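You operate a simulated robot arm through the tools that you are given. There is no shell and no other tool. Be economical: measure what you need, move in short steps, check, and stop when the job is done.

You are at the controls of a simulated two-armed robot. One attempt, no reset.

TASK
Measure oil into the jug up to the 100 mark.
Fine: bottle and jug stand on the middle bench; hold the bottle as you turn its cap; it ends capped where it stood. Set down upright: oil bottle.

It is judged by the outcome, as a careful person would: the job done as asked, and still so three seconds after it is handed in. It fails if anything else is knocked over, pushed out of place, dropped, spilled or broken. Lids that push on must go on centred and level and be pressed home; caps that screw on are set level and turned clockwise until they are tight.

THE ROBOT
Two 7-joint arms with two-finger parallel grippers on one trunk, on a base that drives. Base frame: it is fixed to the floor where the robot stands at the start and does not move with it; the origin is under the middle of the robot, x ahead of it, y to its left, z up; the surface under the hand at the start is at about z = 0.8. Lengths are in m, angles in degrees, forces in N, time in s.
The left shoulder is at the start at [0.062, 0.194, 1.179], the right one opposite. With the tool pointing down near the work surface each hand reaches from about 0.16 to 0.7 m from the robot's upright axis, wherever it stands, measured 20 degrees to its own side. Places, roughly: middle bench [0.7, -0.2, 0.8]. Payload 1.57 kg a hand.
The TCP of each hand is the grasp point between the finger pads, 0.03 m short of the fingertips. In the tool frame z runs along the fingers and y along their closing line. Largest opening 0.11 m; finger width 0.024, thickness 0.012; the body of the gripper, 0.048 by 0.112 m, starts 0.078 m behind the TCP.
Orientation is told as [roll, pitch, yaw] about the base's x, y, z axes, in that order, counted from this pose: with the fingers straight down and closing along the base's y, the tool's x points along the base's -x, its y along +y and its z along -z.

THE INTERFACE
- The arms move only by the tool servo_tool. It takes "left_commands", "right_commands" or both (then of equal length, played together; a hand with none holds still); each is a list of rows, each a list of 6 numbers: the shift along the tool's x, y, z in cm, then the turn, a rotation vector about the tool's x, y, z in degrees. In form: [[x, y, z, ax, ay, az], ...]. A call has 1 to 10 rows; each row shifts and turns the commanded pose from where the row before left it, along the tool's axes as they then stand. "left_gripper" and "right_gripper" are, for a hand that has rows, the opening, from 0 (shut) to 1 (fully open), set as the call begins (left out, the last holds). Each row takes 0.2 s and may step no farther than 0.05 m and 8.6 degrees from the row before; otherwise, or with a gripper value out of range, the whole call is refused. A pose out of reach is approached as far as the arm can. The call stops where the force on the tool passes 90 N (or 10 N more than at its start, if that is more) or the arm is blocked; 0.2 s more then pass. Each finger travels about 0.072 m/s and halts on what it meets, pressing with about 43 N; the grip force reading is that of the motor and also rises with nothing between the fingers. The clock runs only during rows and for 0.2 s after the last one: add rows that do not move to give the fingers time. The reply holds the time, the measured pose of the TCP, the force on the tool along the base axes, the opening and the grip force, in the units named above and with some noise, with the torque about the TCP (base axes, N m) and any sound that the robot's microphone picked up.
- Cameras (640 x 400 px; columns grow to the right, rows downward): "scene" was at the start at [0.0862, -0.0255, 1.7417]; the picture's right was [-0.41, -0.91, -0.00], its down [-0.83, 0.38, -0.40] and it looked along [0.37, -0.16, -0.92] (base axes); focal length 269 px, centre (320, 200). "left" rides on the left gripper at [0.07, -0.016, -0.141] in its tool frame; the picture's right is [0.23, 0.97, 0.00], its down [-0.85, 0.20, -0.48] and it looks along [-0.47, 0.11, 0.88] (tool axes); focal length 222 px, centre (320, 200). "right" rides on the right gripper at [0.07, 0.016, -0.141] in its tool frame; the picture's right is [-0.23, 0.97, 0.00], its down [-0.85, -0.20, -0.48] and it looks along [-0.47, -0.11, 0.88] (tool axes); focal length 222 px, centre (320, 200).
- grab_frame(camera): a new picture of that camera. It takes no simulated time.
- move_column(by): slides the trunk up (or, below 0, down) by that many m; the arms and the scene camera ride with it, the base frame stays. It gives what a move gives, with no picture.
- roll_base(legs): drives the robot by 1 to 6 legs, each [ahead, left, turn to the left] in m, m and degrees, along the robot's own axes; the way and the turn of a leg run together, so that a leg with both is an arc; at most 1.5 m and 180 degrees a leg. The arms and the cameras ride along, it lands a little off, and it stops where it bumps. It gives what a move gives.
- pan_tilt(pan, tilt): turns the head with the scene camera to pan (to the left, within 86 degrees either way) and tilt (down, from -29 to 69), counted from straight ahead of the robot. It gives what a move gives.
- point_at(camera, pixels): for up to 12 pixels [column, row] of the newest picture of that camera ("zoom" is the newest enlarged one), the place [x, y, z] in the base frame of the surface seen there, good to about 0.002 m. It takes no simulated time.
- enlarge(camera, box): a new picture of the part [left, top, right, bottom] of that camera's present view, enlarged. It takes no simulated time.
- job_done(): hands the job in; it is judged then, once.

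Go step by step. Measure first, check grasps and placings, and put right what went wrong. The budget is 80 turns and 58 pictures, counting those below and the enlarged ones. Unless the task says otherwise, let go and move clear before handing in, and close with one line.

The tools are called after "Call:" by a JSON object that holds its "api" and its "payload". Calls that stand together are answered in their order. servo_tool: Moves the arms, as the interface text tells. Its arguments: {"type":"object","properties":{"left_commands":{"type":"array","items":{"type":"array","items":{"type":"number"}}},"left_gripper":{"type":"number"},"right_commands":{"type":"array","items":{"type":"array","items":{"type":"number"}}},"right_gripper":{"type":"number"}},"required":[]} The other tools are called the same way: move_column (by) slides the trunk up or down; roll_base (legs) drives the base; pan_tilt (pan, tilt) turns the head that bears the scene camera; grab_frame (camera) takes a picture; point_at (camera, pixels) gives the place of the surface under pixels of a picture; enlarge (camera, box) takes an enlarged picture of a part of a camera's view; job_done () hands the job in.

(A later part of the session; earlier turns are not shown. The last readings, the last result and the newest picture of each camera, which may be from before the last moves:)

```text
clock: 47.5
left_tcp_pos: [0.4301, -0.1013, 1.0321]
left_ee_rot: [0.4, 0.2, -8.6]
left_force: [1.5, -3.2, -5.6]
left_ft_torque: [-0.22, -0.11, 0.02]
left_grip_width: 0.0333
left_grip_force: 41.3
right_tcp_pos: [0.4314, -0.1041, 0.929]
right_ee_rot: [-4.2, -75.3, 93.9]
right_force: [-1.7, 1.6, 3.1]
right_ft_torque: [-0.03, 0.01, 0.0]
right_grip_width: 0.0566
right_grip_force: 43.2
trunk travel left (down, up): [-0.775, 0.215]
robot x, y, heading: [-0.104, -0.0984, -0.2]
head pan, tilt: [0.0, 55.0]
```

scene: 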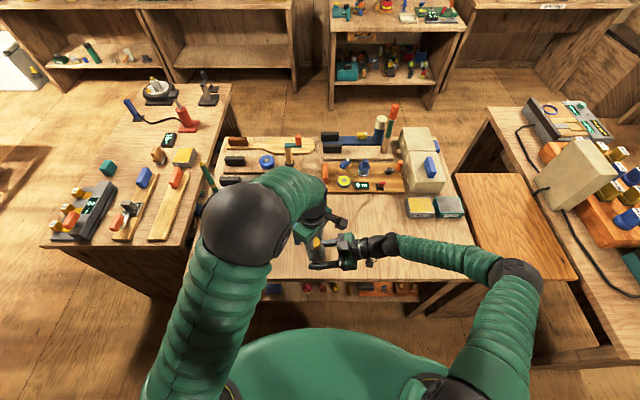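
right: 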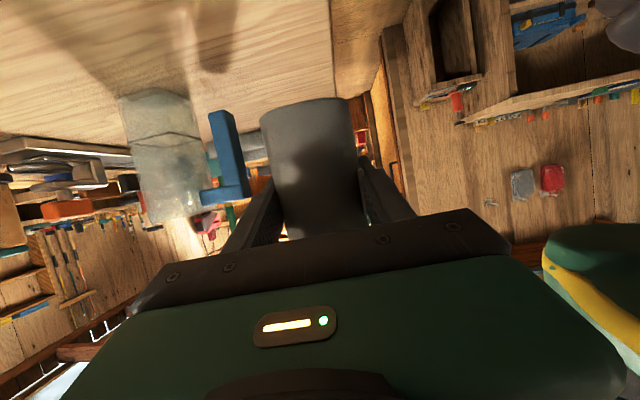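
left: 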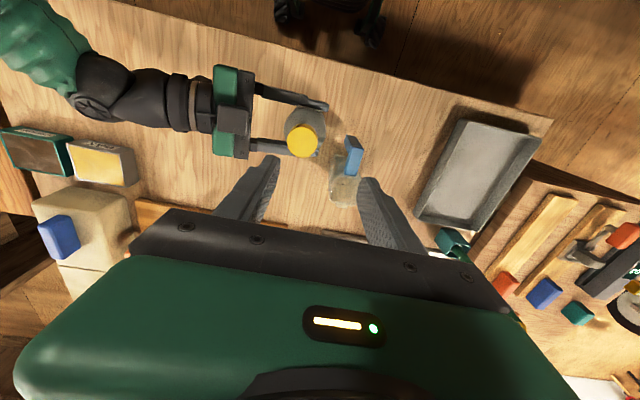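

Forces stayed low. I'll continue another 60°.

Call:
{"api": "servo_tool", "payload": {"left_commands": [[0, 0, 0, 0, 0, -8.5], [0, 0, 0, 0, 0, -8.5], [0, 0, 0, 0, 0, -8.5], [0, 0, 0, 0, 0, -8.5], [0, 0, 0, 0, 0, -8.5], [0, 0, 0, 0, 0, -8.5], [0, 0, 0, 0, 0, -8.5], [0, 0, 0, 0, 0, 0]]}}

```text
clock: 49.3
left_tcp_pos: [0.4304, -0.102, 1.0334]
left_ee_rot: [0.2, -0.2, 50.8]
left_force: [1.0, -9.1, -1.8]
left_ft_torque: [-0.48, 0.02, 0.0]
left_grip_width: 0.0335
left_grip_force: 40.9
right_tcp_pos: [0.4319, -0.1044, 0.9281]
right_ee_rot: [-4.0, -75.3, 93.8]
right_force: [0.0, 9.7, 0.1]
right_ft_torque: [-0.51, -0.04, -0.03]
right_grip_width: 0.0567
right_grip_force: 43.3
trunk travel left (down, up): [-0.775, 0.215]
robot x, y, heading: [-0.0981, -0.0962, -0.0]
head pan, tilt: [0.0, 55.0]
```

Still smooth at yaw 51°, about 266° turned in total. I'll turn 34° more with a small −y correction, then try a gentle 3 mm lift to see if it is free.

Call:
{"api": "servo_tool", "payload": {"left_commands": [[0.08, -0.06, 0, 0, 0, -8.5], [0, 0, 0, 0, 0, -8.5], [0, 0, 0, 0, 0, -8.5], [0, 0, 0, 0, 0, -8.5], [0, 0, -0.15, 0, 0, 0], [0, 0, -0.15, 0, 0, 0], [0, 0, 0, 0, 0, 0]]}}

```text
clock: 51.1
left_tcp_pos: [0.4426, -0.0736, 1.0408]
left_ee_rot: [-0.8, -0.1, 88.4]
left_force: [0.1, -0.7, 0.0]
left_ft_torque: [0.02, 0.02, 0.0]
left_grip_width: 0.0333
left_grip_force: 41.7
right_tcp_pos: [0.43, -0.1041, 0.9259]
right_ee_rot: [-4.7, -75.2, 94.2]
right_force: [0.0, -0.1, -2.1]
right_ft_torque: [-0.01, 0.03, 0.0]
right_grip_width: 0.0567
right_grip_force: 42.9
trunk travel left (down, up): [-0.775, 0.215]
robot x, y, heading: [-0.1011, -0.0956, 0.3]
head pan, tilt: [0.0, 55.0]
stopped in row 7 (left hand): the arm was blocked; the commanded pose is now the measured one
```

The left hand sprang free with no load and is still gripping 33 mm, so the cap appears to be off and held. I'll raise, rotate back and look.

Call:
{"api": "servo_tool", "payload": {"left_commands": [[0, 0, -2, 0, 0, 4], [0, 0, -2, 0, 0, 8.5], [0, 0, -1, 0, 0, 8.5], [0, 0, -1, 0, 0, 8.5], [0, 0, 0, 0, 0, 8.5], [0, 0, 0, 0, 0, 8.5], [0, 0, 0, 0, 0, 8.5], [0, 0, 0, 0, 0, 8.5], [0, 0, 0, 0, 0, 8.5], [0, 0, 0, 0, 0, 8.5]]}}

Call:
{"api": "grab_frame", "payload": {"camera": "left"}}

Call:
{"api": "enlarge", "payload": {"camera": "scene", "box": [240, 160, 400, 260]}}

```text
clock: 53.3
left_tcp_pos: [0.4394, -0.0796, 1.1037]
left_ee_rot: [0.0, -0.6, 6.8]
left_force: [0.3, -0.9, 0.4]
left_ft_torque: [-0.03, -0.02, -0.01]
left_grip_width: 0.0334
left_grip_force: 41.5
right_tcp_pos: [0.4308, -0.1035, 0.9294]
right_ee_rot: [-4.5, -75.4, 94.1]
right_force: [0.3, 0.3, -2.7]
right_ft_torque: [-0.03, 0.02, -0.02]
right_grip_width: 0.0568
right_grip_force: 43.0
trunk travel left (down, up): [-0.775, 0.215]
robot x, y, heading: [-0.0988, -0.0975, -0.0]
head pan, tilt: [0.0, 55.0]
```

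```text
34 pictures are left
```

left: 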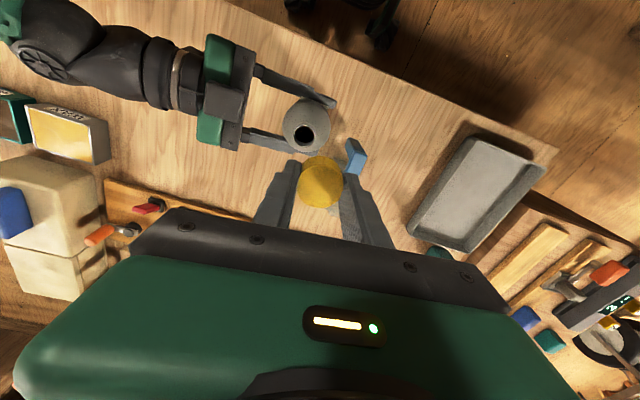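

```text
4.00 times, centred on (320, 210) of scene
```

zoom: 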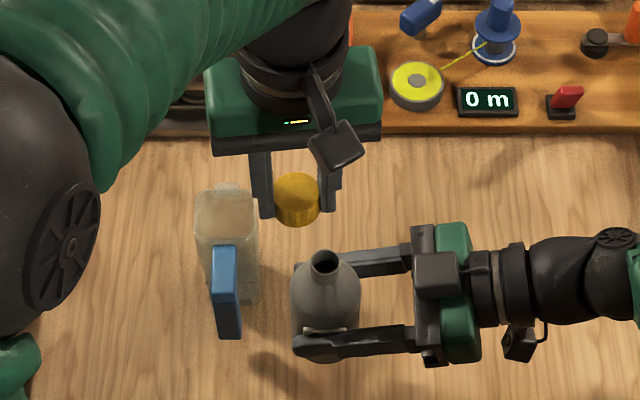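

The cap is off and held level, and the bottle mouth is open at zoom (325,263). I'll move the left hand aside to the left and look closely at the jug for the mark.

Call:
{"api": "servo_tool", "payload": {"left_commands": [[0, 4, 0, 0, 0, 0], [0, 4, 0, 0, 0, 0], [0, 4, 0, 0, 0, 0], [1, 4, 0, 0, 0, 0], [2, 4, 0, 0, 0, 0], [3, 2, 0, 0, 0, 0], [0, 0, 0, 0, 0, 0]]}}

Call:
{"api": "enlarge", "payload": {"camera": "scene", "box": [270, 190, 334, 230]}}

Call:
{"api": "enlarge", "payload": {"camera": "right", "box": [0, 60, 256, 220]}}

```text
clock: 54.9
left_tcp_pos: [0.3505, 0.1298, 1.1026]
left_ee_rot: [0.0, -0.7, 7.2]
left_force: [-0.3, 0.3, 0.6]
left_ft_torque: [-0.01, 0.02, 0.03]
left_grip_width: 0.0332
left_grip_force: 41.5
right_tcp_pos: [0.4302, -0.103, 0.9293]
right_ee_rot: [-4.4, -75.1, 94.0]
right_force: [0.0, 0.3, -1.4]
right_ft_torque: [0.04, -0.06, 0.04]
right_grip_width: 0.0568
right_grip_force: 42.7
trunk travel left (down, up): [-0.775, 0.215]
robot x, y, heading: [-0.0998, -0.0965, 0.1]
head pan, tilt: [0.0, 55.0]
```

```text
10.00 times, centred on (302, 210) of scene
```

zoom: 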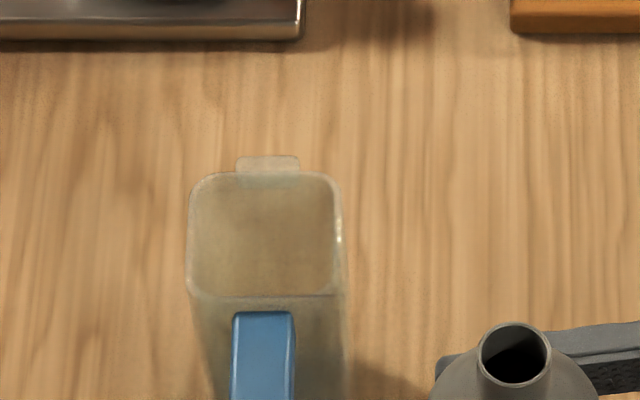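

```text
2.50 times, centred on (128, 140) of right
```

zoom: 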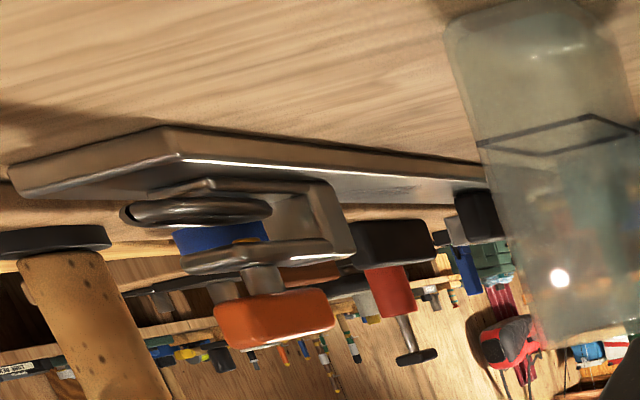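

The right-hand view shows a mark line running around the jug near zoom (485,146)–(590,118). I'll get its height.

Call:
{"api": "point_at", "payload": {"camera": "zoom", "pixels": [[590, 117], [545, 129], [500, 141], [483, 146], [520, 152], [545, 154], [580, 149], [625, 139], [620, 127], [450, 30], [530, 330]]}}

```text
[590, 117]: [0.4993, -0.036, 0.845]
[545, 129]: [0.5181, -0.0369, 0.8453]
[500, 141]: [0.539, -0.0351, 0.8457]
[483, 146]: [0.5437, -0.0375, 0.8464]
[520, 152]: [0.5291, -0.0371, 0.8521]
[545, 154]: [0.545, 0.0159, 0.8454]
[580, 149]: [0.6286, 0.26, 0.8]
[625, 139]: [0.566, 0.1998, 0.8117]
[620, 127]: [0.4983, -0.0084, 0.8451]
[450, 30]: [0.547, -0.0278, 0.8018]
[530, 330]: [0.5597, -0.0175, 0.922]
```

The mark is at z = 0.845 all around, with the jug spanning x 0.495–0.546 and y −0.037–0.016. I'll lift the bottle and carry it over beside the jug, above handle height and still upright, and check the left view.

Call:
{"api": "servo_tool", "payload": {"right_commands": [[-2.4, 0, -0.64, 0, 0, 0], [-2.4, 0, -0.64, 0, 0, 0], [-2.4, 0, -0.64, 0, 0, 0], [-2.4, 0, -0.64, 0, 0, 0], [-0.6, 0, 2.22, 0, 0, 0], [-0.6, 0, 2.22, 0, 0, 0], [-0.6, 0, 2.22, 0, 0, 0], [-0.6, 0, 2.22, 0, 0, 0], [0, 0, 0, 0, 0, 0]]}}

Call:
{"api": "grab_frame", "payload": {"camera": "left"}}

```text
clock: 56.9
left_tcp_pos: [0.3491, 0.1311, 1.1015]
left_ee_rot: [-0.1, -0.6, 7.0]
left_force: [-0.1, 0.1, 0.0]
left_ft_torque: [0.0, 0.03, 0.0]
left_grip_width: 0.0331
left_grip_force: 41.0
right_tcp_pos: [0.4293, -0.0105, 1.0287]
right_ee_rot: [-4.4, -75.1, 94.1]
right_force: [-0.1, 0.3, -1.9]
right_ft_torque: [0.0, 0.02, 0.0]
right_grip_width: 0.0568
right_grip_force: 43.4
trunk travel left (down, up): [-0.775, 0.215]
robot x, y, heading: [-0.1035, -0.0984, -0.2]
head pan, tilt: [0.0, 55.0]
```

```text
30 pictures are left
```

left: 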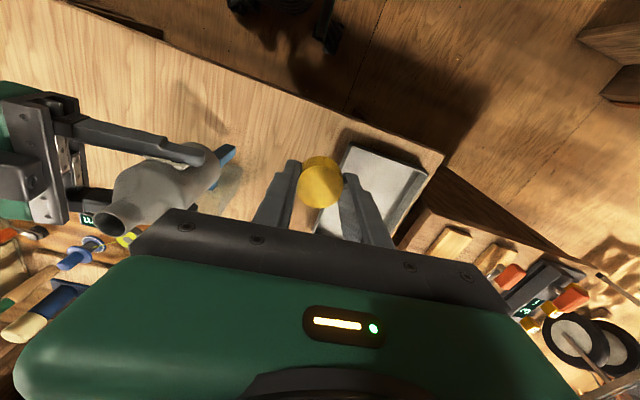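

The bottle is beside the jug, upright, but the left camera's view of the jug is blocked by its own gripper. I'll turn the left hand so its camera looks at the jug from the left side, with the cap kept well away.

Call:
{"api": "servo_tool", "payload": {"left_commands": [[0, 0, 0, 0, 0, 8.5], [0, 0, 0, 0, 0, 8.5], [0, 0, 0, 0, 0, 8.5], [0, 0, 0, 0, 0, 8.5], [0, 0, 0, 0, 0, 8.5], [0, 0, 0, 0, 0, 8.5], [0, 0, 0, 0, 0, 8.5], [0, 0, 0, 0, 0, 8.5], [0, 0, 0, 0, 0, 8.5], [0, 0, 0, 0, 0, 8.5]]}}

Call:
{"api": "servo_tool", "payload": {"left_commands": [[1.0, 1.24, 4.4, 0, 0, 0], [1.0, 1.24, 4.4, 0, 0, 0], [1.0, 1.24, 4.4, 0, 0, 0], [1.0, 1.24, 4.4, 0, 0, 0], [0, 0, 0, 0, -6.7, 0], [0, 0, 0, 0, -6.7, 0], [0, 0, 0, 0, -6.7, 0], [0, 0, 0, 0, 0, 0]]}}

Call:
{"api": "grab_frame", "payload": {"camera": "left"}}

```text
clock: 59.1
left_tcp_pos: [0.3523, 0.1313, 1.1006]
left_ee_rot: [0.6, -0.1, -78.1]
left_force: [0.5, -0.1, -0.2]
left_ft_torque: [0.0, -0.01, 0.03]
left_grip_width: 0.0332
left_grip_force: 41.5
right_tcp_pos: [0.4294, -0.01, 1.0295]
right_ee_rot: [-4.6, -75.2, 94.2]
right_force: [-0.5, 0.4, -1.9]
right_ft_torque: [-0.01, -0.05, 0.0]
right_grip_width: 0.0565
right_grip_force: 43.2
trunk travel left (down, up): [-0.775, 0.215]
robot x, y, heading: [-0.1004, -0.0988, -0.1]
head pan, tilt: [0.0, 55.0]
```

```text
clock: 60.9
left_tcp_pos: [0.3948, 0.1819, 0.9256]
left_ee_rot: [0.8, -20.3, -78.2]
left_force: [-0.2, 0.6, -0.3]
left_ft_torque: [-0.01, 0.01, 0.0]
left_grip_width: 0.0334
left_grip_force: 41.3
right_tcp_pos: [0.4292, -0.0103, 1.0285]
right_ee_rot: [-4.5, -75.2, 94.1]
right_force: [0.5, -0.2, -2.2]
right_ft_torque: [-0.02, 0.01, -0.03]
right_grip_width: 0.0569
right_grip_force: 43.5
trunk travel left (down, up): [-0.775, 0.215]
robot x, y, heading: [-0.104, -0.1015, 0.2]
head pan, tilt: [0.0, 55.0]
```

```text
29 pictures are left
```

left: 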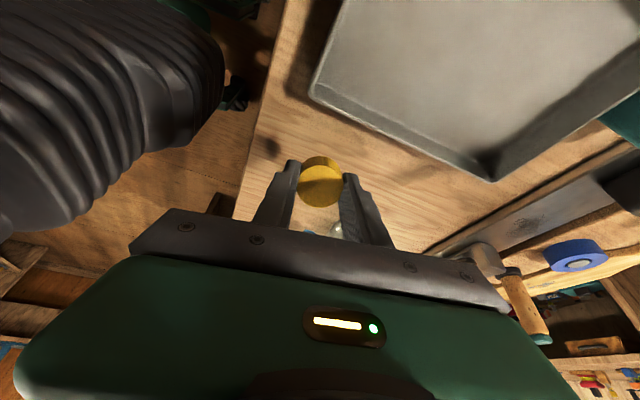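

The left view shows only the tray at (480,80); the gripper hides far objects. I'll raise the hand and pitch it further so the fingers point toward the jug and the jug falls in the upper half of the picture.

Call:
{"api": "servo_tool", "payload": {"left_commands": [[-1.9, 1.84, -2.4, 0, 0, 0], [-1.9, 1.84, -2.4, 0, 0, 0], [-1.9, 1.84, -2.4, 0, 0, 0], [-1.9, 1.84, -2.4, 0, 0, 0], [0, 0, 0, 0, -8, 0], [0, 0, 0, 0, -8, 0], [0, 0, 0, 0, -8, 0], [0, 0, 0, 0, -8, 0], [0, 0, 0, 0, -8, 0], [0, 0, 0, 0, 0, 0]]}}

Call:
{"api": "grab_frame", "payload": {"camera": "left"}}

```text
clock: 63.1
left_tcp_pos: [0.474, 0.161, 1.042]
left_ee_rot: [1.3, -60.5, -79.2]
left_force: [1.1, 0.3, 0.7]
left_ft_torque: [-0.03, 0.03, -0.01]
left_grip_width: 0.0333
left_grip_force: 41.6
right_tcp_pos: [0.4289, -0.0102, 1.0296]
right_ee_rot: [-4.5, -75.1, 94.3]
right_force: [0.9, -0.4, -2.0]
right_ft_torque: [-0.02, -0.02, -0.01]
right_grip_width: 0.0567
right_grip_force: 42.9
trunk travel left (down, up): [-0.775, 0.215]
robot x, y, heading: [-0.0995, -0.0961, 0.0]
head pan, tilt: [0.0, 55.0]
```

```text
28 pictures are left
```

left: 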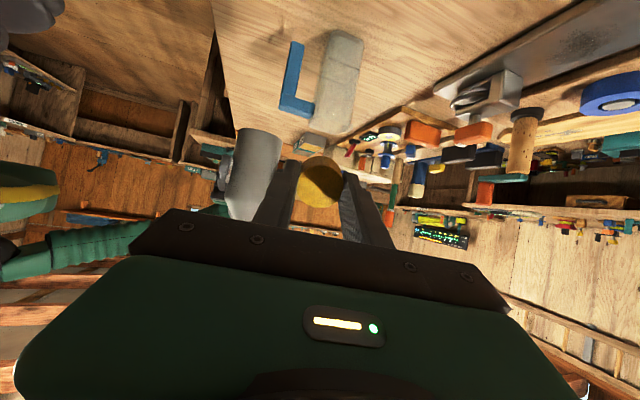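

The left view is now good: the jug is at (335,80) and the bottle at (250,170), upside down. I'll tilt the bottle 40° forward with its lip over the jug opening, then lower it.

Call:
{"api": "servo_tool", "payload": {"right_commands": [[0, -1.6, 0, -2.07, 0, 7.73], [0, 0, 0, -2.07, 0, 7.73], [0, 0, 0, -2.07, 0, 7.73], [0, 0, 0, -2.07, 0, 7.73], [0, 0, 0, -2.07, 0, 7.73], [2.5, -2.19, 0.66, 0, 0, 0], [0, 0, 0, 0, 0, 0]]}}

Call:
{"api": "enlarge", "payload": {"camera": "left", "box": [180, 0, 436, 160]}}

```text
clock: 64.7
left_tcp_pos: [0.4735, 0.1602, 1.0415]
left_ee_rot: [1.2, -60.3, -79.0]
left_force: [-0.1, 0.3, -0.5]
left_ft_torque: [-0.01, -0.02, -0.01]
left_grip_width: 0.0331
left_grip_force: 41.2
right_tcp_pos: [0.4454, -0.0095, 0.996]
right_ee_rot: [72.4, -48.8, 22.7]
right_force: [-0.3, 0.4, -2.1]
right_ft_torque: [0.01, -0.01, -0.02]
right_grip_width: 0.0569
right_grip_force: 43.2
trunk travel left (down, up): [-0.775, 0.215]
robot x, y, heading: [-0.1018, -0.0977, -0.0]
head pan, tilt: [0.0, 55.0]
```

```text
2.50 times, centred on (308, 80) of left
```

zoom: 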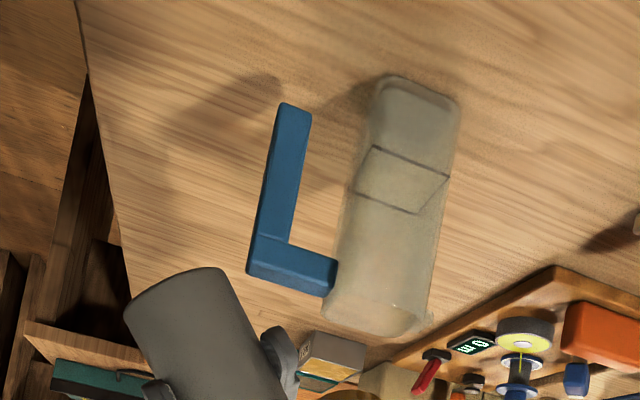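

The view is clear: the mark line is at zoom (400,175), the jug is empty, and the bottle clears the handle. I'll tilt to 50° with the lip fixed over the jug.

Call:
{"api": "servo_tool", "payload": {"right_commands": [[0.32, 0.34, 0.085, -1.3, 0, 4.83], [0.32, 0.34, 0.085, -1.3, 0, 4.83], [0, 0, 0, 0, 0, 0], [0, 0, 0, 0, 0, 0]]}}

Call:
{"api": "servo_tool", "payload": {"right_commands": [[0.25, 0.2, 0.06, -1.3, 0, 4.83], [0, 0, 0, 0, 0, 0], [0, 0, 0, 0, 0, 0]]}}

Call:
{"api": "enlarge", "payload": {"camera": "left", "box": [180, 0, 436, 160]}}

```text
clock: 65.7
left_tcp_pos: [0.4749, 0.162, 1.0415]
left_ee_rot: [1.2, -60.3, -79.0]
left_force: [-0.2, -0.7, -0.3]
left_ft_torque: [0.02, 0.0, 0.01]
left_grip_width: 0.0333
left_grip_force: 41.4
right_tcp_pos: [0.4368, -0.0088, 0.9958]
right_ee_rot: [77.6, -39.5, 19.1]
right_force: [0.1, -0.4, -2.2]
right_ft_torque: [0.02, -0.03, -0.01]
right_grip_width: 0.0569
right_grip_force: 43.3
trunk travel left (down, up): [-0.775, 0.215]
robot x, y, heading: [-0.0975, -0.1005, -0.1]
head pan, tilt: [0.0, 55.0]
```

```text
clock: 66.5
left_tcp_pos: [0.4733, 0.1601, 1.0422]
left_ee_rot: [1.2, -60.4, -79.1]
left_force: [-0.1, -0.3, 0.1]
left_ft_torque: [0.02, -0.02, 0.0]
left_grip_width: 0.0328
left_grip_force: 41.2
right_tcp_pos: [0.4337, -0.0109, 0.995]
right_ee_rot: [79.5, -34.9, 18.0]
right_force: [-0.4, -0.1, -2.0]
right_ft_torque: [0.01, -0.03, -0.01]
right_grip_width: 0.0565
right_grip_force: 42.9
trunk travel left (down, up): [-0.775, 0.215]
robot x, y, heading: [-0.0995, -0.0982, -0.2]
head pan, tilt: [0.0, 55.0]
```

```text
2.50 times, centred on (308, 80) of left
```

zoom: 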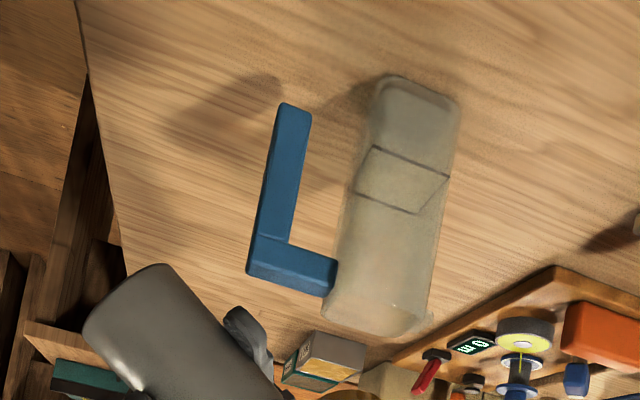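

At 55° there is no flow yet. I'll go on in 4° steps, watching readings for sound.

Call:
{"api": "servo_tool", "payload": {"right_commands": [[0.2, 0.14, 0.05, -1.04, 0, 3.86], [0, 0, 0, 0, 0, 0], [0, 0, 0, 0, 0, 0]]}}

Call:
{"api": "servo_tool", "payload": {"right_commands": [[0.15, 0.1, 0.05, -1.04, 0, 3.86], [0, 0, 0, 0, 0, 0], [0, 0, 0, 0, 0, 0]]}}

Call:
{"api": "enlarge", "payload": {"camera": "left", "box": [180, 0, 436, 160]}}

```text
clock: 67.3
left_tcp_pos: [0.4735, 0.1604, 1.0422]
left_ee_rot: [1.2, -60.3, -79.0]
left_force: [0.5, -1.5, 0.4]
left_ft_torque: [0.04, 0.0, -0.04]
left_grip_width: 0.0332
left_grip_force: 41.1
right_tcp_pos: [0.431, -0.0107, 0.995]
right_ee_rot: [81.0, -30.9, 17.3]
right_force: [0.2, 0.5, -2.4]
right_ft_torque: [-0.02, -0.01, 0.01]
right_grip_width: 0.0568
right_grip_force: 42.5
trunk travel left (down, up): [-0.775, 0.215]
robot x, y, heading: [-0.104, -0.0985, 0.4]
head pan, tilt: [0.0, 55.0]
```

```text
clock: 68.1
left_tcp_pos: [0.4733, 0.1589, 1.0428]
left_ee_rot: [1.2, -60.3, -78.9]
left_force: [0.3, 0.1, -0.1]
left_ft_torque: [0.02, -0.02, 0.01]
left_grip_width: 0.0332
left_grip_force: 40.7
right_tcp_pos: [0.4284, -0.011, 0.9947]
right_ee_rot: [82.5, -27.0, 16.6]
right_force: [-0.2, 0.0, -1.7]
right_ft_torque: [-0.01, -0.07, 0.02]
right_grip_width: 0.0567
right_grip_force: 43.0
trunk travel left (down, up): [-0.775, 0.215]
robot x, y, heading: [-0.098, -0.0968, 0.1]
head pan, tilt: [0.0, 55.0]
```

```text
2.50 times, centred on (308, 80) of left
```

zoom: 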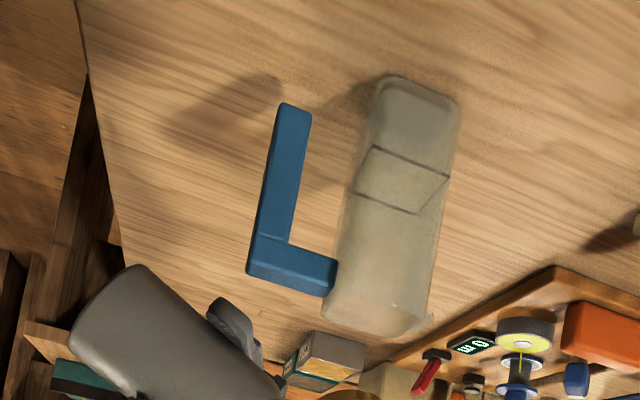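

At 63° there's still nothing. I'll continue to 67° and 71°, lowering 1.4 cm.

Call:
{"api": "servo_tool", "payload": {"right_commands": [[0.6, -0.45, 0.17, -1.04, 0, 3.86], [0, 0, 0, 0, 0, 0], [0, 0, 0, 0, 0, 0]]}}

Call:
{"api": "servo_tool", "payload": {"right_commands": [[0.4, -0.6, 0.1, -1.04, 0, 3.86], [0, 0, 0, 0, 0, 0], [0, 0, 0, 0, 0, 0]]}}

Call:
{"api": "enlarge", "payload": {"camera": "left", "box": [180, 0, 436, 160]}}

```text
clock: 68.9
left_tcp_pos: [0.4749, 0.16, 1.0419]
left_ee_rot: [1.2, -60.3, -78.9]
left_force: [-1.0, 0.0, -0.2]
left_ft_torque: [-0.01, 0.0, 0.02]
left_grip_width: 0.0334
left_grip_force: 40.8
right_tcp_pos: [0.4252, -0.0102, 0.9882]
right_ee_rot: [83.6, -23.4, 16.0]
right_force: [0.6, 0.0, -2.2]
right_ft_torque: [0.03, -0.01, 0.01]
right_grip_width: 0.0566
right_grip_force: 43.2
trunk travel left (down, up): [-0.775, 0.215]
robot x, y, heading: [-0.0993, -0.0938, 0.2]
head pan, tilt: [0.0, 55.0]
```

```text
clock: 69.7
left_tcp_pos: [0.4735, 0.1599, 1.042]
left_ee_rot: [1.2, -60.2, -79.0]
left_force: [0.9, 0.2, 0.4]
left_ft_torque: [0.01, 0.0, 0.01]
left_grip_width: 0.0333
left_grip_force: 41.7
right_tcp_pos: [0.423, -0.0102, 0.9813]
right_ee_rot: [84.7, -19.5, 15.5]
right_force: [0.3, -0.3, -1.9]
right_ft_torque: [-0.01, -0.01, 0.02]
right_grip_width: 0.0566
right_grip_force: 42.9
trunk travel left (down, up): [-0.775, 0.215]
robot x, y, heading: [-0.096, -0.1004, -0.1]
head pan, tilt: [0.0, 55.0]
```

```text
2.50 times, centred on (308, 80) of left
```

zoom: 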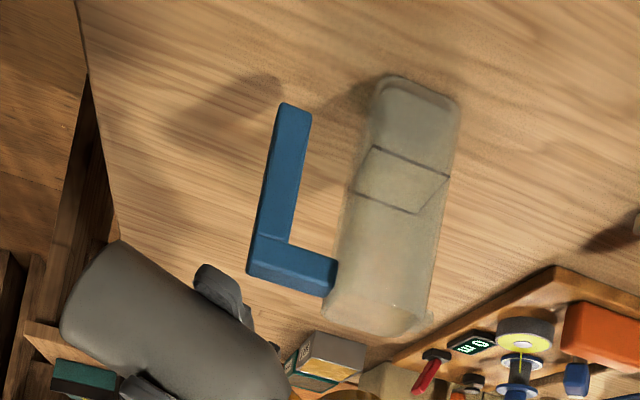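

Still nothing at 71°. I'll check the lip's alignment over the jug from the scene camera while tilting to 75°.

Call:
{"api": "servo_tool", "payload": {"right_commands": [[0.05, 0.05, 0, -1.04, 0, 3.86], [0, 0, 0, 0, 0, 0], [0, 0, 0, 0, 0, 0]]}}

Call:
{"api": "enlarge", "payload": {"camera": "scene", "box": [252, 180, 348, 240]}}

```text
clock: 70.5
left_tcp_pos: [0.4745, 0.16, 1.0421]
left_ee_rot: [1.2, -60.4, -79.2]
left_force: [-0.3, -0.4, 0.0]
left_ft_torque: [0.02, 0.0, 0.0]
left_grip_width: 0.0333
left_grip_force: 41.0
right_tcp_pos: [0.4248, -0.0101, 0.9806]
right_ee_rot: [86.0, -15.5, 15.3]
right_force: [-0.2, 0.2, -2.5]
right_ft_torque: [-0.01, -0.01, 0.0]
right_grip_width: 0.0564
right_grip_force: 42.5
trunk travel left (down, up): [-0.775, 0.215]
robot x, y, heading: [-0.0981, -0.0969, 0.3]
head pan, tilt: [0.0, 55.0]
```

```text
6.67 times, centred on (300, 210) of scene
```

zoom: 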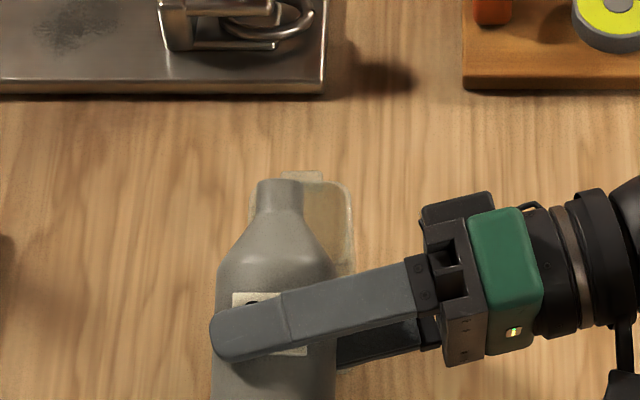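

The mouth is at zoom (280,185); I'll measure it against the jug opening, since parallax shifts it.

Call:
{"api": "point_at", "payload": {"camera": "zoom", "pixels": [[280, 183], [262, 184], [299, 184], [280, 215], [280, 270], [335, 190], [300, 174]]}}

```text
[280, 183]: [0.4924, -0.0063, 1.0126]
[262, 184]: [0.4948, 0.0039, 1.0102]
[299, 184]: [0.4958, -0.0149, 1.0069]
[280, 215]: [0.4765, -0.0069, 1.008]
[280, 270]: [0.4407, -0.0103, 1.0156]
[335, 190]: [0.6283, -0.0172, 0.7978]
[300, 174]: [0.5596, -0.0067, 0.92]
```

The neck end is at x≈0.493, so the neck is shorter than I assumed and the lip is only about 0.502. I'll move 1.4 cm forward and 0.4 cm to −y before tilting more.

Call:
{"api": "servo_tool", "payload": {"right_commands": [[-1.2, -0.36, -0.73, 0, 0, 0], [0, 0, 0, 0, 0, 0]]}}

Call:
{"api": "servo_tool", "payload": {"right_commands": [[0, 0, 0, -0.78, 0, 2.9], [0, 0, 0, 0, 0, 0], [0, 0, 0, 0, 0, 0]]}}

Call:
{"api": "servo_tool", "payload": {"right_commands": [[0, 0, 0, -0.78, 0, 2.9], [0, 0, 0, 0, 0, 0], [0, 0, 0, 0, 0, 0]]}}

Call:
{"api": "enlarge", "payload": {"camera": "left", "box": [180, 0, 436, 160]}}

```text
clock: 71.1
left_tcp_pos: [0.4731, 0.1604, 1.0427]
left_ee_rot: [1.2, -60.4, -79.0]
left_force: [-0.3, 0.0, -0.2]
left_ft_torque: [0.03, -0.01, 0.0]
left_grip_width: 0.033
left_grip_force: 41.1
right_tcp_pos: [0.439, -0.0128, 0.9814]
right_ee_rot: [86.0, -15.6, 15.3]
right_force: [0.0, -0.2, -2.6]
right_ft_torque: [0.0, 0.0, 0.01]
right_grip_width: 0.0568
right_grip_force: 43.1
trunk travel left (down, up): [-0.775, 0.215]
robot x, y, heading: [-0.0987, -0.1015, -0.2]
head pan, tilt: [0.0, 55.0]
```

```text
clock: 71.9
left_tcp_pos: [0.4742, 0.1604, 1.0427]
left_ee_rot: [1.3, -60.3, -78.9]
left_force: [-0.1, 0.1, -0.4]
left_ft_torque: [0.03, 0.01, 0.01]
left_grip_width: 0.0331
left_grip_force: 41.0
right_tcp_pos: [0.4363, -0.0136, 0.9813]
right_ee_rot: [86.7, -12.8, 15.0]
right_force: [0.1, -1.0, -2.9]
right_ft_torque: [0.0, -0.05, 0.01]
right_grip_width: 0.0567
right_grip_force: 43.1
trunk travel left (down, up): [-0.775, 0.215]
robot x, y, heading: [-0.0984, -0.0998, 0.0]
head pan, tilt: [0.0, 55.0]
```

```text
clock: 72.7
left_tcp_pos: [0.4745, 0.1597, 1.0417]
left_ee_rot: [1.2, -60.3, -79.0]
left_force: [0.7, 0.1, -1.5]
left_ft_torque: [0.01, 0.0, -0.02]
left_grip_width: 0.0331
left_grip_force: 41.3
right_tcp_pos: [0.4371, -0.0138, 0.9807]
right_ee_rot: [87.7, -9.8, 15.0]
right_force: [-0.5, 0.7, -2.7]
right_ft_torque: [0.01, -0.02, 0.0]
right_grip_width: 0.0566
right_grip_force: 42.9
trunk travel left (down, up): [-0.775, 0.215]
robot x, y, heading: [-0.1004, -0.0975, -0.1]
head pan, tilt: [0.0, 55.0]
```

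```text
2.50 times, centred on (308, 80) of left
```

zoom: 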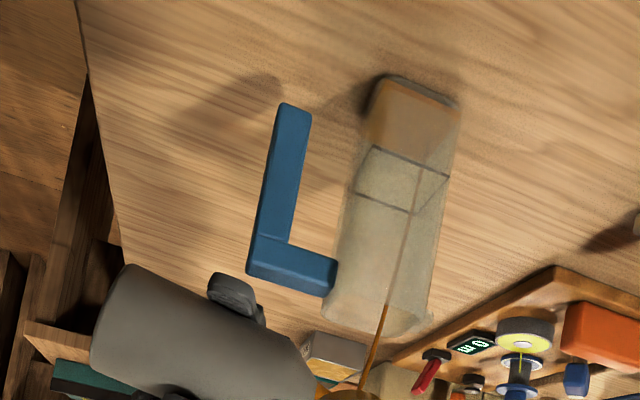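

Oil is flowing in a clean stream into the jug (zoom stream at (400,250)). The clock is stopped, so I'll measure the oil surface height now.

Call:
{"api": "point_at", "payload": {"camera": "zoom", "pixels": [[400, 110], [385, 135], [410, 150], [430, 140], [380, 150], [400, 160], [395, 180], [372, 147], [430, 168], [415, 212], [380, 120], [440, 115]]}}

```text
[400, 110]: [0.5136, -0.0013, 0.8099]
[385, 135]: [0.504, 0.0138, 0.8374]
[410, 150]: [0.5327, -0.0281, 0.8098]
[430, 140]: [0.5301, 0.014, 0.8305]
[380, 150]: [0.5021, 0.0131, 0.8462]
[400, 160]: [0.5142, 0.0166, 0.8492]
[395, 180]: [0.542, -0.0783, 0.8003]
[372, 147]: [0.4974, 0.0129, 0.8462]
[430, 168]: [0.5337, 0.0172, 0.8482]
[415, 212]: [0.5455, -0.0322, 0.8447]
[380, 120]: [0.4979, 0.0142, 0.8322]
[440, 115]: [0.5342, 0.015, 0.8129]
```

The oil surface is at z≈0.810; the target is 0.845. I'll hold this angle for 0.8 s and measure again.

Call:
{"api": "servo_tool", "payload": {"right_commands": [[0, 0, 0, 0, 0, 0], [0, 0, 0, 0, 0, 0], [0, 0, 0, 0, 0, 0]]}}

Call:
{"api": "enlarge", "payload": {"camera": "left", "box": [276, 10, 404, 90]}}

Call:
{"api": "point_at", "payload": {"camera": "zoom", "pixels": [[320, 175], [350, 200], [330, 220], [345, 240], [360, 260], [320, 250], [300, 230], [380, 270], [310, 270]]}}

```text
clock: 73.5
left_tcp_pos: [0.4744, 0.1602, 1.0428]
left_ee_rot: [1.2, -60.4, -79.0]
left_force: [-0.6, 0.8, 0.4]
left_ft_torque: [0.0, 0.01, -0.03]
left_grip_width: 0.0332
left_grip_force: 40.8
right_tcp_pos: [0.4377, -0.0147, 0.981]
right_ee_rot: [87.7, -9.9, 15.0]
right_force: [0.1, -0.4, -2.6]
right_ft_torque: [0.0, 0.02, -0.03]
right_grip_width: 0.0562
right_grip_force: 43.1
trunk travel left (down, up): [-0.775, 0.215]
robot x, y, heading: [-0.1019, -0.0992, -0.1]
head pan, tilt: [0.0, 55.0]
```

```text
5.00 times, centred on (340, 50) of left
```

zoom: 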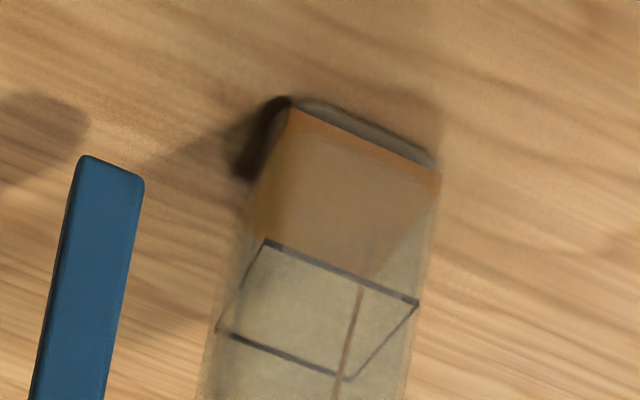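

```text
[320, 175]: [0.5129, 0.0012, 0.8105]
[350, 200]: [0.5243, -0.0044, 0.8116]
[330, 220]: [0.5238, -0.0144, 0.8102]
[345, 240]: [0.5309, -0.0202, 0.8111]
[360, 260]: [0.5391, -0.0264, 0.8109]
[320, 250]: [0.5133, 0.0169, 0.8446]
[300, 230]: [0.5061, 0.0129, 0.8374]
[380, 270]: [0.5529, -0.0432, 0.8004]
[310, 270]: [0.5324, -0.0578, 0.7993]
```

The flow has dwindled to a trickle, with the surface at 0.811. I'll tilt 3° more, wait, and measure.

Call:
{"api": "servo_tool", "payload": {"right_commands": [[0, 0, 0, -0.78, 0, 2.9], [0, 0, 0, 0, 0, 0], [0, 0, 0, 0, 0, 0], [0, 0, 0, 0, 0, 0]]}}

Call:
{"api": "enlarge", "payload": {"camera": "left", "box": [276, 10, 404, 90]}}

Call:
{"api": "point_at", "payload": {"camera": "zoom", "pixels": [[320, 175], [350, 200], [330, 220], [345, 240], [360, 260], [370, 220], [350, 270], [340, 290]]}}

```text
clock: 74.5
left_tcp_pos: [0.4754, 0.1601, 1.0428]
left_ee_rot: [1.1, -60.3, -79.0]
left_force: [0.0, -0.7, -0.1]
left_ft_torque: [-0.03, -0.01, 0.01]
left_grip_width: 0.0331
left_grip_force: 41.1
right_tcp_pos: [0.437, -0.0138, 0.9804]
right_ee_rot: [88.3, -7.0, 14.9]
right_force: [-0.3, 0.0, -1.1]
right_ft_torque: [0.0, -0.02, -0.02]
right_grip_width: 0.0568
right_grip_force: 43.1
trunk travel left (down, up): [-0.775, 0.215]
robot x, y, heading: [-0.0986, -0.0947, 0.1]
head pan, tilt: [0.0, 55.0]
```

```text
5.00 times, centred on (340, 50) of left
```

zoom: 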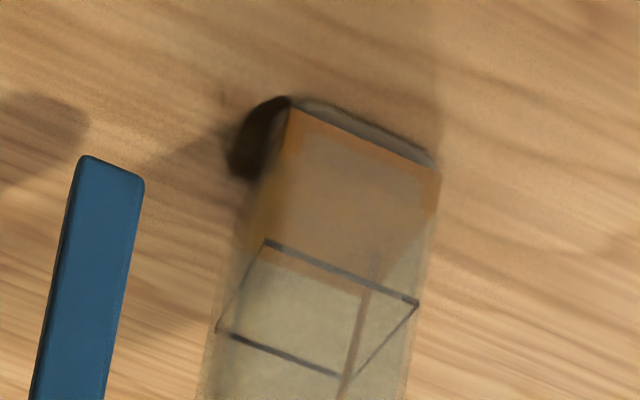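

```text
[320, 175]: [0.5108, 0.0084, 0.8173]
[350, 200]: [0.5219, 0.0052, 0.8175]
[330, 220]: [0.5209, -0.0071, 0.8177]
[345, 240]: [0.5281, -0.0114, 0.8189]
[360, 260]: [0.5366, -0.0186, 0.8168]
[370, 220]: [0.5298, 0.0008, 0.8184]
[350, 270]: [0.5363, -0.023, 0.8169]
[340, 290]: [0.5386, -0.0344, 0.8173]
```

The surface is at 0.8175. I'll tilt another 6° in two steps and measure.

Call:
{"api": "servo_tool", "payload": {"right_commands": [[0, 0, 0, -0.78, 0, 2.9], [0, 0, 0, 0, 0, 0], [0, 0, 0, 0, 0, 0], [0, 0, 0, -0.65, 0, 2.4], [0, 0, 0, 0, 0, 0], [0, 0, 0, 0, 0, 0]]}}

Call:
{"api": "enlarge", "payload": {"camera": "left", "box": [276, 10, 404, 90]}}

Call:
{"api": "point_at", "payload": {"camera": "zoom", "pixels": [[320, 175], [350, 200], [330, 220], [345, 240], [360, 260], [370, 220], [350, 270], [340, 290], [300, 300]]}}

```text
clock: 75.9
left_tcp_pos: [0.4744, 0.1598, 1.0414]
left_ee_rot: [1.2, -60.4, -78.9]
left_force: [-0.5, -1.1, 0.6]
left_ft_torque: [0.01, -0.01, -0.02]
left_grip_width: 0.033
left_grip_force: 41.6
right_tcp_pos: [0.4369, -0.014, 0.9803]
right_ee_rot: [89.8, -1.6, 14.8]
right_force: [0.3, 0.3, -1.8]
right_ft_torque: [0.02, -0.04, 0.0]
right_grip_width: 0.0567
right_grip_force: 42.9
trunk travel left (down, up): [-0.775, 0.215]
robot x, y, heading: [-0.0982, -0.0975, 0.2]
head pan, tilt: [0.0, 55.0]
```

```text
5.00 times, centred on (340, 50) of left
```

zoom: 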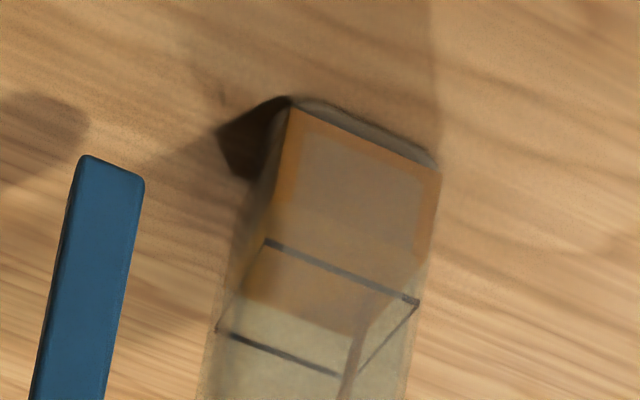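

```text
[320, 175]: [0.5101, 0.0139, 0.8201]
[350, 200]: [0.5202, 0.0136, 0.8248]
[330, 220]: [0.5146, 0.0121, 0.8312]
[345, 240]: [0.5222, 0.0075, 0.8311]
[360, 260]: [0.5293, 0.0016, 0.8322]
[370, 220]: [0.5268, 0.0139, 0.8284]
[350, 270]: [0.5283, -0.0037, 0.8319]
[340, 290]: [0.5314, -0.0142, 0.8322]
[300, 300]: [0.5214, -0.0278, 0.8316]
```

The surface is at 0.832, with 13 mm to go. I'll tilt 2.5° more with a short wait.

Call:
{"api": "servo_tool", "payload": {"right_commands": [[0, 0, 0, -0.65, 0, 2.4], [0, 0, 0, 0, 0, 0], [0, 0, 0, 0, 0, 0]]}}

Call:
{"api": "enlarge", "payload": {"camera": "left", "box": [276, 10, 404, 90]}}

Call:
{"api": "point_at", "payload": {"camera": "zoom", "pixels": [[345, 265], [360, 275], [330, 275], [350, 290], [340, 300], [300, 300], [290, 320], [320, 310]]}}

```text
clock: 76.7
left_tcp_pos: [0.4744, 0.1605, 1.0422]
left_ee_rot: [1.3, -60.3, -78.9]
left_force: [-0.2, -0.9, 0.2]
left_ft_torque: [0.01, 0.02, -0.02]
left_grip_width: 0.0331
left_grip_force: 41.0
right_tcp_pos: [0.4381, -0.014, 0.9814]
right_ee_rot: [90.4, 0.8, 14.9]
right_force: [-0.4, -0.5, -1.6]
right_ft_torque: [0.0, -0.04, 0.01]
right_grip_width: 0.0562
right_grip_force: 43.6
trunk travel left (down, up): [-0.775, 0.215]
robot x, y, heading: [-0.0956, -0.0972, 0.0]
head pan, tilt: [0.0, 55.0]
```

```text
5.00 times, centred on (340, 50) of left
```

zoom: 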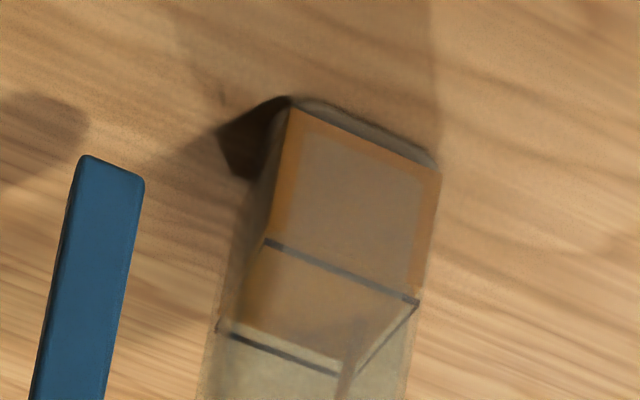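

```text
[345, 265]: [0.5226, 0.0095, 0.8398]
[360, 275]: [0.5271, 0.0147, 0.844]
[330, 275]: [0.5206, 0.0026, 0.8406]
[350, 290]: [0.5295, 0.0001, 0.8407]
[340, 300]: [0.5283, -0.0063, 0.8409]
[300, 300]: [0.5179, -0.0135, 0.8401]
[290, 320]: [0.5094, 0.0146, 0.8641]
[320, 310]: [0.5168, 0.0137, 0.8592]
```

The surface is at 0.8405, under 5 mm to go, and still flowing. I'll tilt back 1.5° to slow it and measure.

Call:
{"api": "servo_tool", "payload": {"right_commands": [[0, 0, 0, 0.39, 0, -1.45]]}}

Call:
{"api": "enlarge", "payload": {"camera": "left", "box": [276, 10, 404, 90]}}

Call:
{"api": "point_at", "payload": {"camera": "zoom", "pixels": [[345, 285], [360, 290], [330, 285], [350, 300], [340, 310], [300, 300], [290, 310], [320, 320]]}}

```text
clock: 77.1
left_tcp_pos: [0.4749, 0.1603, 1.0422]
left_ee_rot: [1.2, -60.4, -79.0]
left_force: [0.1, -0.6, 0.7]
left_ft_torque: [0.03, 0.0, -0.01]
left_grip_width: 0.0332
left_grip_force: 41.0
right_tcp_pos: [0.4374, -0.0145, 0.9805]
right_ee_rot: [90.1, -0.8, 14.9]
right_force: [0.6, -0.3, 0.1]
right_ft_torque: [-0.03, -0.02, -0.04]
right_grip_width: 0.0567
right_grip_force: 42.4
trunk travel left (down, up): [-0.775, 0.215]
robot x, y, heading: [-0.0996, -0.0988, 0.0]
head pan, tilt: [0.0, 55.0]
```

```text
5.00 times, centred on (340, 50) of left
```

zoom: 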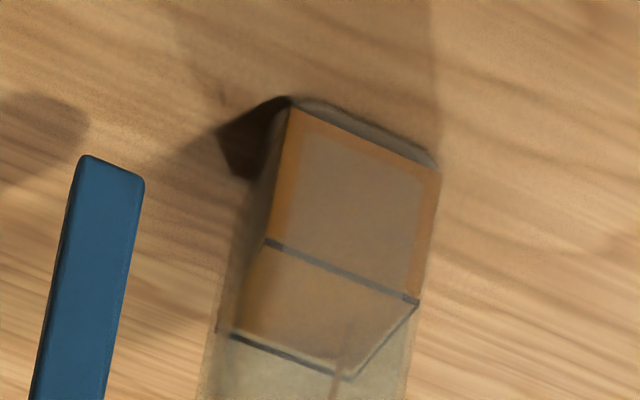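

```text
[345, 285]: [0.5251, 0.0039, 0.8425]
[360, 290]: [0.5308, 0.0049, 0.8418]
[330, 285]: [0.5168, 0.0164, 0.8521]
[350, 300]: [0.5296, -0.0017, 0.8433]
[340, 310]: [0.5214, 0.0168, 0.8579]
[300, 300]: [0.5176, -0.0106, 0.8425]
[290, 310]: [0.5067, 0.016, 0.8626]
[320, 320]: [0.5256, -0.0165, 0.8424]
```

The surface is at 0.8425 and the stream is thin; about 2.5 mm remain. I'll hold 0.2 s, then tilt back 8° and measure.

Call:
{"api": "servo_tool", "payload": {"right_commands": [[0, 0, 0, 0, 0, 0], [0, 0, 0, 2.07, 0, -7.73], [0, 0, 0, 0, 0, 0], [0, 0, 0, 0, 0, 0]]}}

Call:
{"api": "enlarge", "payload": {"camera": "left", "box": [276, 10, 404, 90]}}

Call:
{"api": "point_at", "payload": {"camera": "zoom", "pixels": [[345, 290], [360, 295], [370, 310], [350, 305], [350, 320], [300, 300], [340, 340], [320, 330], [285, 310], [280, 252], [365, 285], [300, 359]]}}

```text
clock: 78.1
left_tcp_pos: [0.4744, 0.1603, 1.0426]
left_ee_rot: [1.2, -60.3, -79.0]
left_force: [-0.2, 0.6, -0.2]
left_ft_torque: [0.03, -0.01, -0.02]
left_grip_width: 0.0335
left_grip_force: 41.1
right_tcp_pos: [0.4387, -0.0126, 0.9805]
right_ee_rot: [88.1, -8.5, 14.9]
right_force: [0.0, -0.8, -1.3]
right_ft_torque: [0.04, -0.03, 0.0]
right_grip_width: 0.0566
right_grip_force: 43.4
trunk travel left (down, up): [-0.775, 0.215]
robot x, y, heading: [-0.0999, -0.098, 0.2]
head pan, tilt: [0.0, 55.0]
```

```text
5.00 times, centred on (340, 50) of left
```

zoom: 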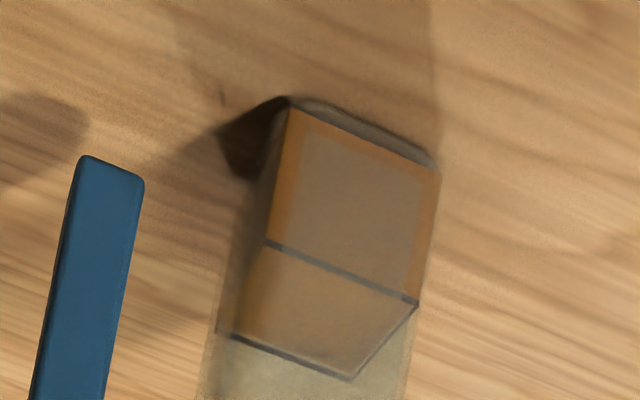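

```text
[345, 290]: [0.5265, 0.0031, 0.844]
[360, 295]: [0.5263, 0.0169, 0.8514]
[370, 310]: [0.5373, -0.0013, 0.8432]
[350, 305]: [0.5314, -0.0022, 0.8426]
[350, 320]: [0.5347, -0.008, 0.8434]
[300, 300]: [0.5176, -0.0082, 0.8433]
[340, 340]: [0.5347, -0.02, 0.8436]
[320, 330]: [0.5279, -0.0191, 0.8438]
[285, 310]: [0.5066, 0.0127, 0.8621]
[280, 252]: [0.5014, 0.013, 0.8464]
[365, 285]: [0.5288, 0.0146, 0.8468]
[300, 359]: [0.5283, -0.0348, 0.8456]
```

No more flow; the surface is at 0.8436 and the mark at about 0.8455, so about 1.5–2 mm remain. I'll tip briefly back to the last pouring angle, hold 0.2 s, and return.

Call:
{"api": "servo_tool", "payload": {"right_commands": [[0, 0, 0, -2.07, 0, 7.73], [0, 0, 0, 0, 0, 0], [0, 0, 0, 0, 0, 0], [0, 0, 0, 2.07, 0, -7.73], [0, 0, 0, 0, 0, 0], [0, 0, 0, 0, 0, 0]]}}

Call:
{"api": "enlarge", "payload": {"camera": "left", "box": [276, 10, 404, 90]}}

Call:
{"api": "point_at", "payload": {"camera": "zoom", "pixels": [[360, 310], [370, 320], [375, 310], [350, 310], [350, 325], [300, 320], [340, 345], [320, 335], [310, 310], [300, 260], [345, 278], [280, 352]]}}

```text
clock: 79.5
left_tcp_pos: [0.4741, 0.1609, 1.0419]
left_ee_rot: [1.1, -60.3, -79.0]
left_force: [0.9, 0.1, -0.3]
left_ft_torque: [-0.01, 0.02, -0.01]
left_grip_width: 0.0331
left_grip_force: 41.3
right_tcp_pos: [0.4373, -0.0146, 0.9808]
right_ee_rot: [88.0, -8.4, 14.9]
right_force: [0.1, 0.2, -2.1]
right_ft_torque: [0.01, -0.08, 0.0]
right_grip_width: 0.0567
right_grip_force: 42.5
trunk travel left (down, up): [-0.775, 0.215]
robot x, y, heading: [-0.0998, -0.0986, 0.3]
head pan, tilt: [0.0, 55.0]
```

```text
5.00 times, centred on (340, 50) of left
```

zoom: 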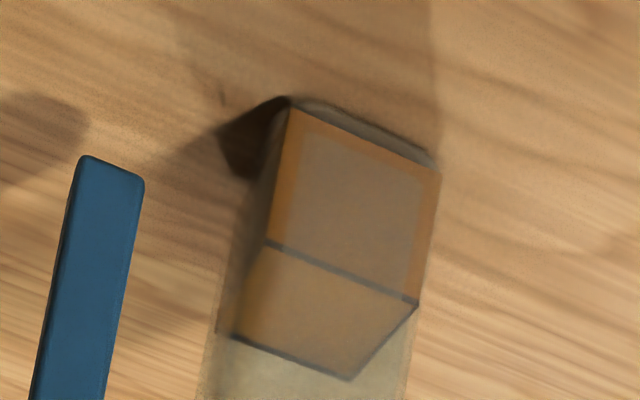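

```text
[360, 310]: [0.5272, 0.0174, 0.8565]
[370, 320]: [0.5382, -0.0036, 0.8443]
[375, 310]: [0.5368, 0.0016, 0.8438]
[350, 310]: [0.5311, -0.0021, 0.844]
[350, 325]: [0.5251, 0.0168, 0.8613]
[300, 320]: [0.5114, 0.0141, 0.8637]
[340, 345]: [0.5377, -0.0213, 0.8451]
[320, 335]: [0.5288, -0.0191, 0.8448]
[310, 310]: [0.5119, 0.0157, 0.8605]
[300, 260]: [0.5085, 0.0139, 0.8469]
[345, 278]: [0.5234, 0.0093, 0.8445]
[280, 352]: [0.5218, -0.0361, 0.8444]
```

The surface is at about 0.8444, roughly 1 mm low. One more brief tip, then I'll start righting the bottle.

Call:
{"api": "servo_tool", "payload": {"right_commands": [[0, 0, 0, -2.17, 0, 8.11], [0, 0, 0, 0, 0, 0], [0, 0, 0, 0, 0, 0], [0, 0, 0, 2.17, 0, -8.11], [0, 0, 0, 2.07, 0, -7.73], [0, 0, 0, 0, 0, 0]]}}

Call:
{"api": "enlarge", "payload": {"camera": "left", "box": [276, 10, 404, 90]}}

Call:
{"api": "point_at", "payload": {"camera": "zoom", "pixels": [[365, 325], [370, 320], [375, 310], [355, 315], [350, 335], [390, 310], [340, 345], [320, 335], [340, 355], [300, 260], [345, 278], [280, 352]]}}

```text
clock: 80.9
left_tcp_pos: [0.474, 0.1603, 1.0425]
left_ee_rot: [1.2, -60.3, -79.0]
left_force: [0.2, 0.9, 0.2]
left_ft_torque: [-0.04, 0.0, -0.01]
left_grip_width: 0.0332
left_grip_force: 41.3
right_tcp_pos: [0.4372, -0.0134, 0.9805]
right_ee_rot: [85.8, -16.3, 15.3]
right_force: [-0.4, 0.3, -1.6]
right_ft_torque: [0.03, -0.03, -0.05]
right_grip_width: 0.0569
right_grip_force: 42.7
trunk travel left (down, up): [-0.775, 0.215]
robot x, y, heading: [-0.1014, -0.1006, -0.1]
head pan, tilt: [0.0, 55.0]
```

```text
5.00 times, centred on (340, 50) of left
```

zoom: 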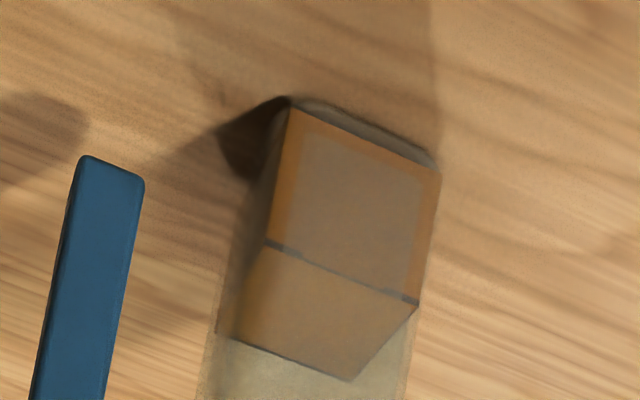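

```text
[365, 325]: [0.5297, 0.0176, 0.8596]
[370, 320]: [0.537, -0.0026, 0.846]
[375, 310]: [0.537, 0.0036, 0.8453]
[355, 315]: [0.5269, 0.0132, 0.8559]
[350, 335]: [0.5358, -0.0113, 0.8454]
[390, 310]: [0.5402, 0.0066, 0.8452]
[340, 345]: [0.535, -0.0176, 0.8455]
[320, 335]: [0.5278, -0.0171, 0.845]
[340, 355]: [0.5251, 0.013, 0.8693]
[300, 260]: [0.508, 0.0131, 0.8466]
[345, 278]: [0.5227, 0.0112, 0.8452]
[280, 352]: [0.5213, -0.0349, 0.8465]
```

The surface is at 0.8454, right at the mark, and flow has stopped. I'll raise the bottle and turn it upright.

Call:
{"api": "servo_tool", "payload": {"right_commands": [[-0.64, 2.3, -0.17, 0, 0, 0], [-0.64, 2.3, -0.17, 0, 0, 0], [0, 0, 0, 2.17, 0, -8.1], [0, 0, 0, 2.17, 0, -8.1], [0, 0, 0, 2.17, 0, -8.1], [0, 0, 0, 2.17, 0, -8.1], [0, 0, 0, 2.17, 0, -8.1], [0, 0, 0, 2.17, 0, -8.1], [0, 0, 0, 2.17, 0, -8.1], [0, 0, 0, 2.17, 0, -8.1]]}}

```text
clock: 83.1
left_tcp_pos: [0.475, 0.16, 1.0424]
left_ee_rot: [1.3, -60.2, -79.1]
left_force: [-1.0, -0.7, -0.2]
left_ft_torque: [0.01, 0.05, -0.04]
left_grip_width: 0.0333
left_grip_force: 41.0
right_tcp_pos: [0.4354, -0.015, 1.0301]
right_ee_rot: [22.5, -74.2, 68.0]
right_force: [-0.3, -0.4, -1.8]
right_ft_torque: [-0.03, 0.03, 0.0]
right_grip_width: 0.0566
right_grip_force: 42.7
trunk travel left (down, up): [-0.775, 0.215]
robot x, y, heading: [-0.1011, -0.0976, 0.1]
head pan, tilt: [0.0, 55.0]
```

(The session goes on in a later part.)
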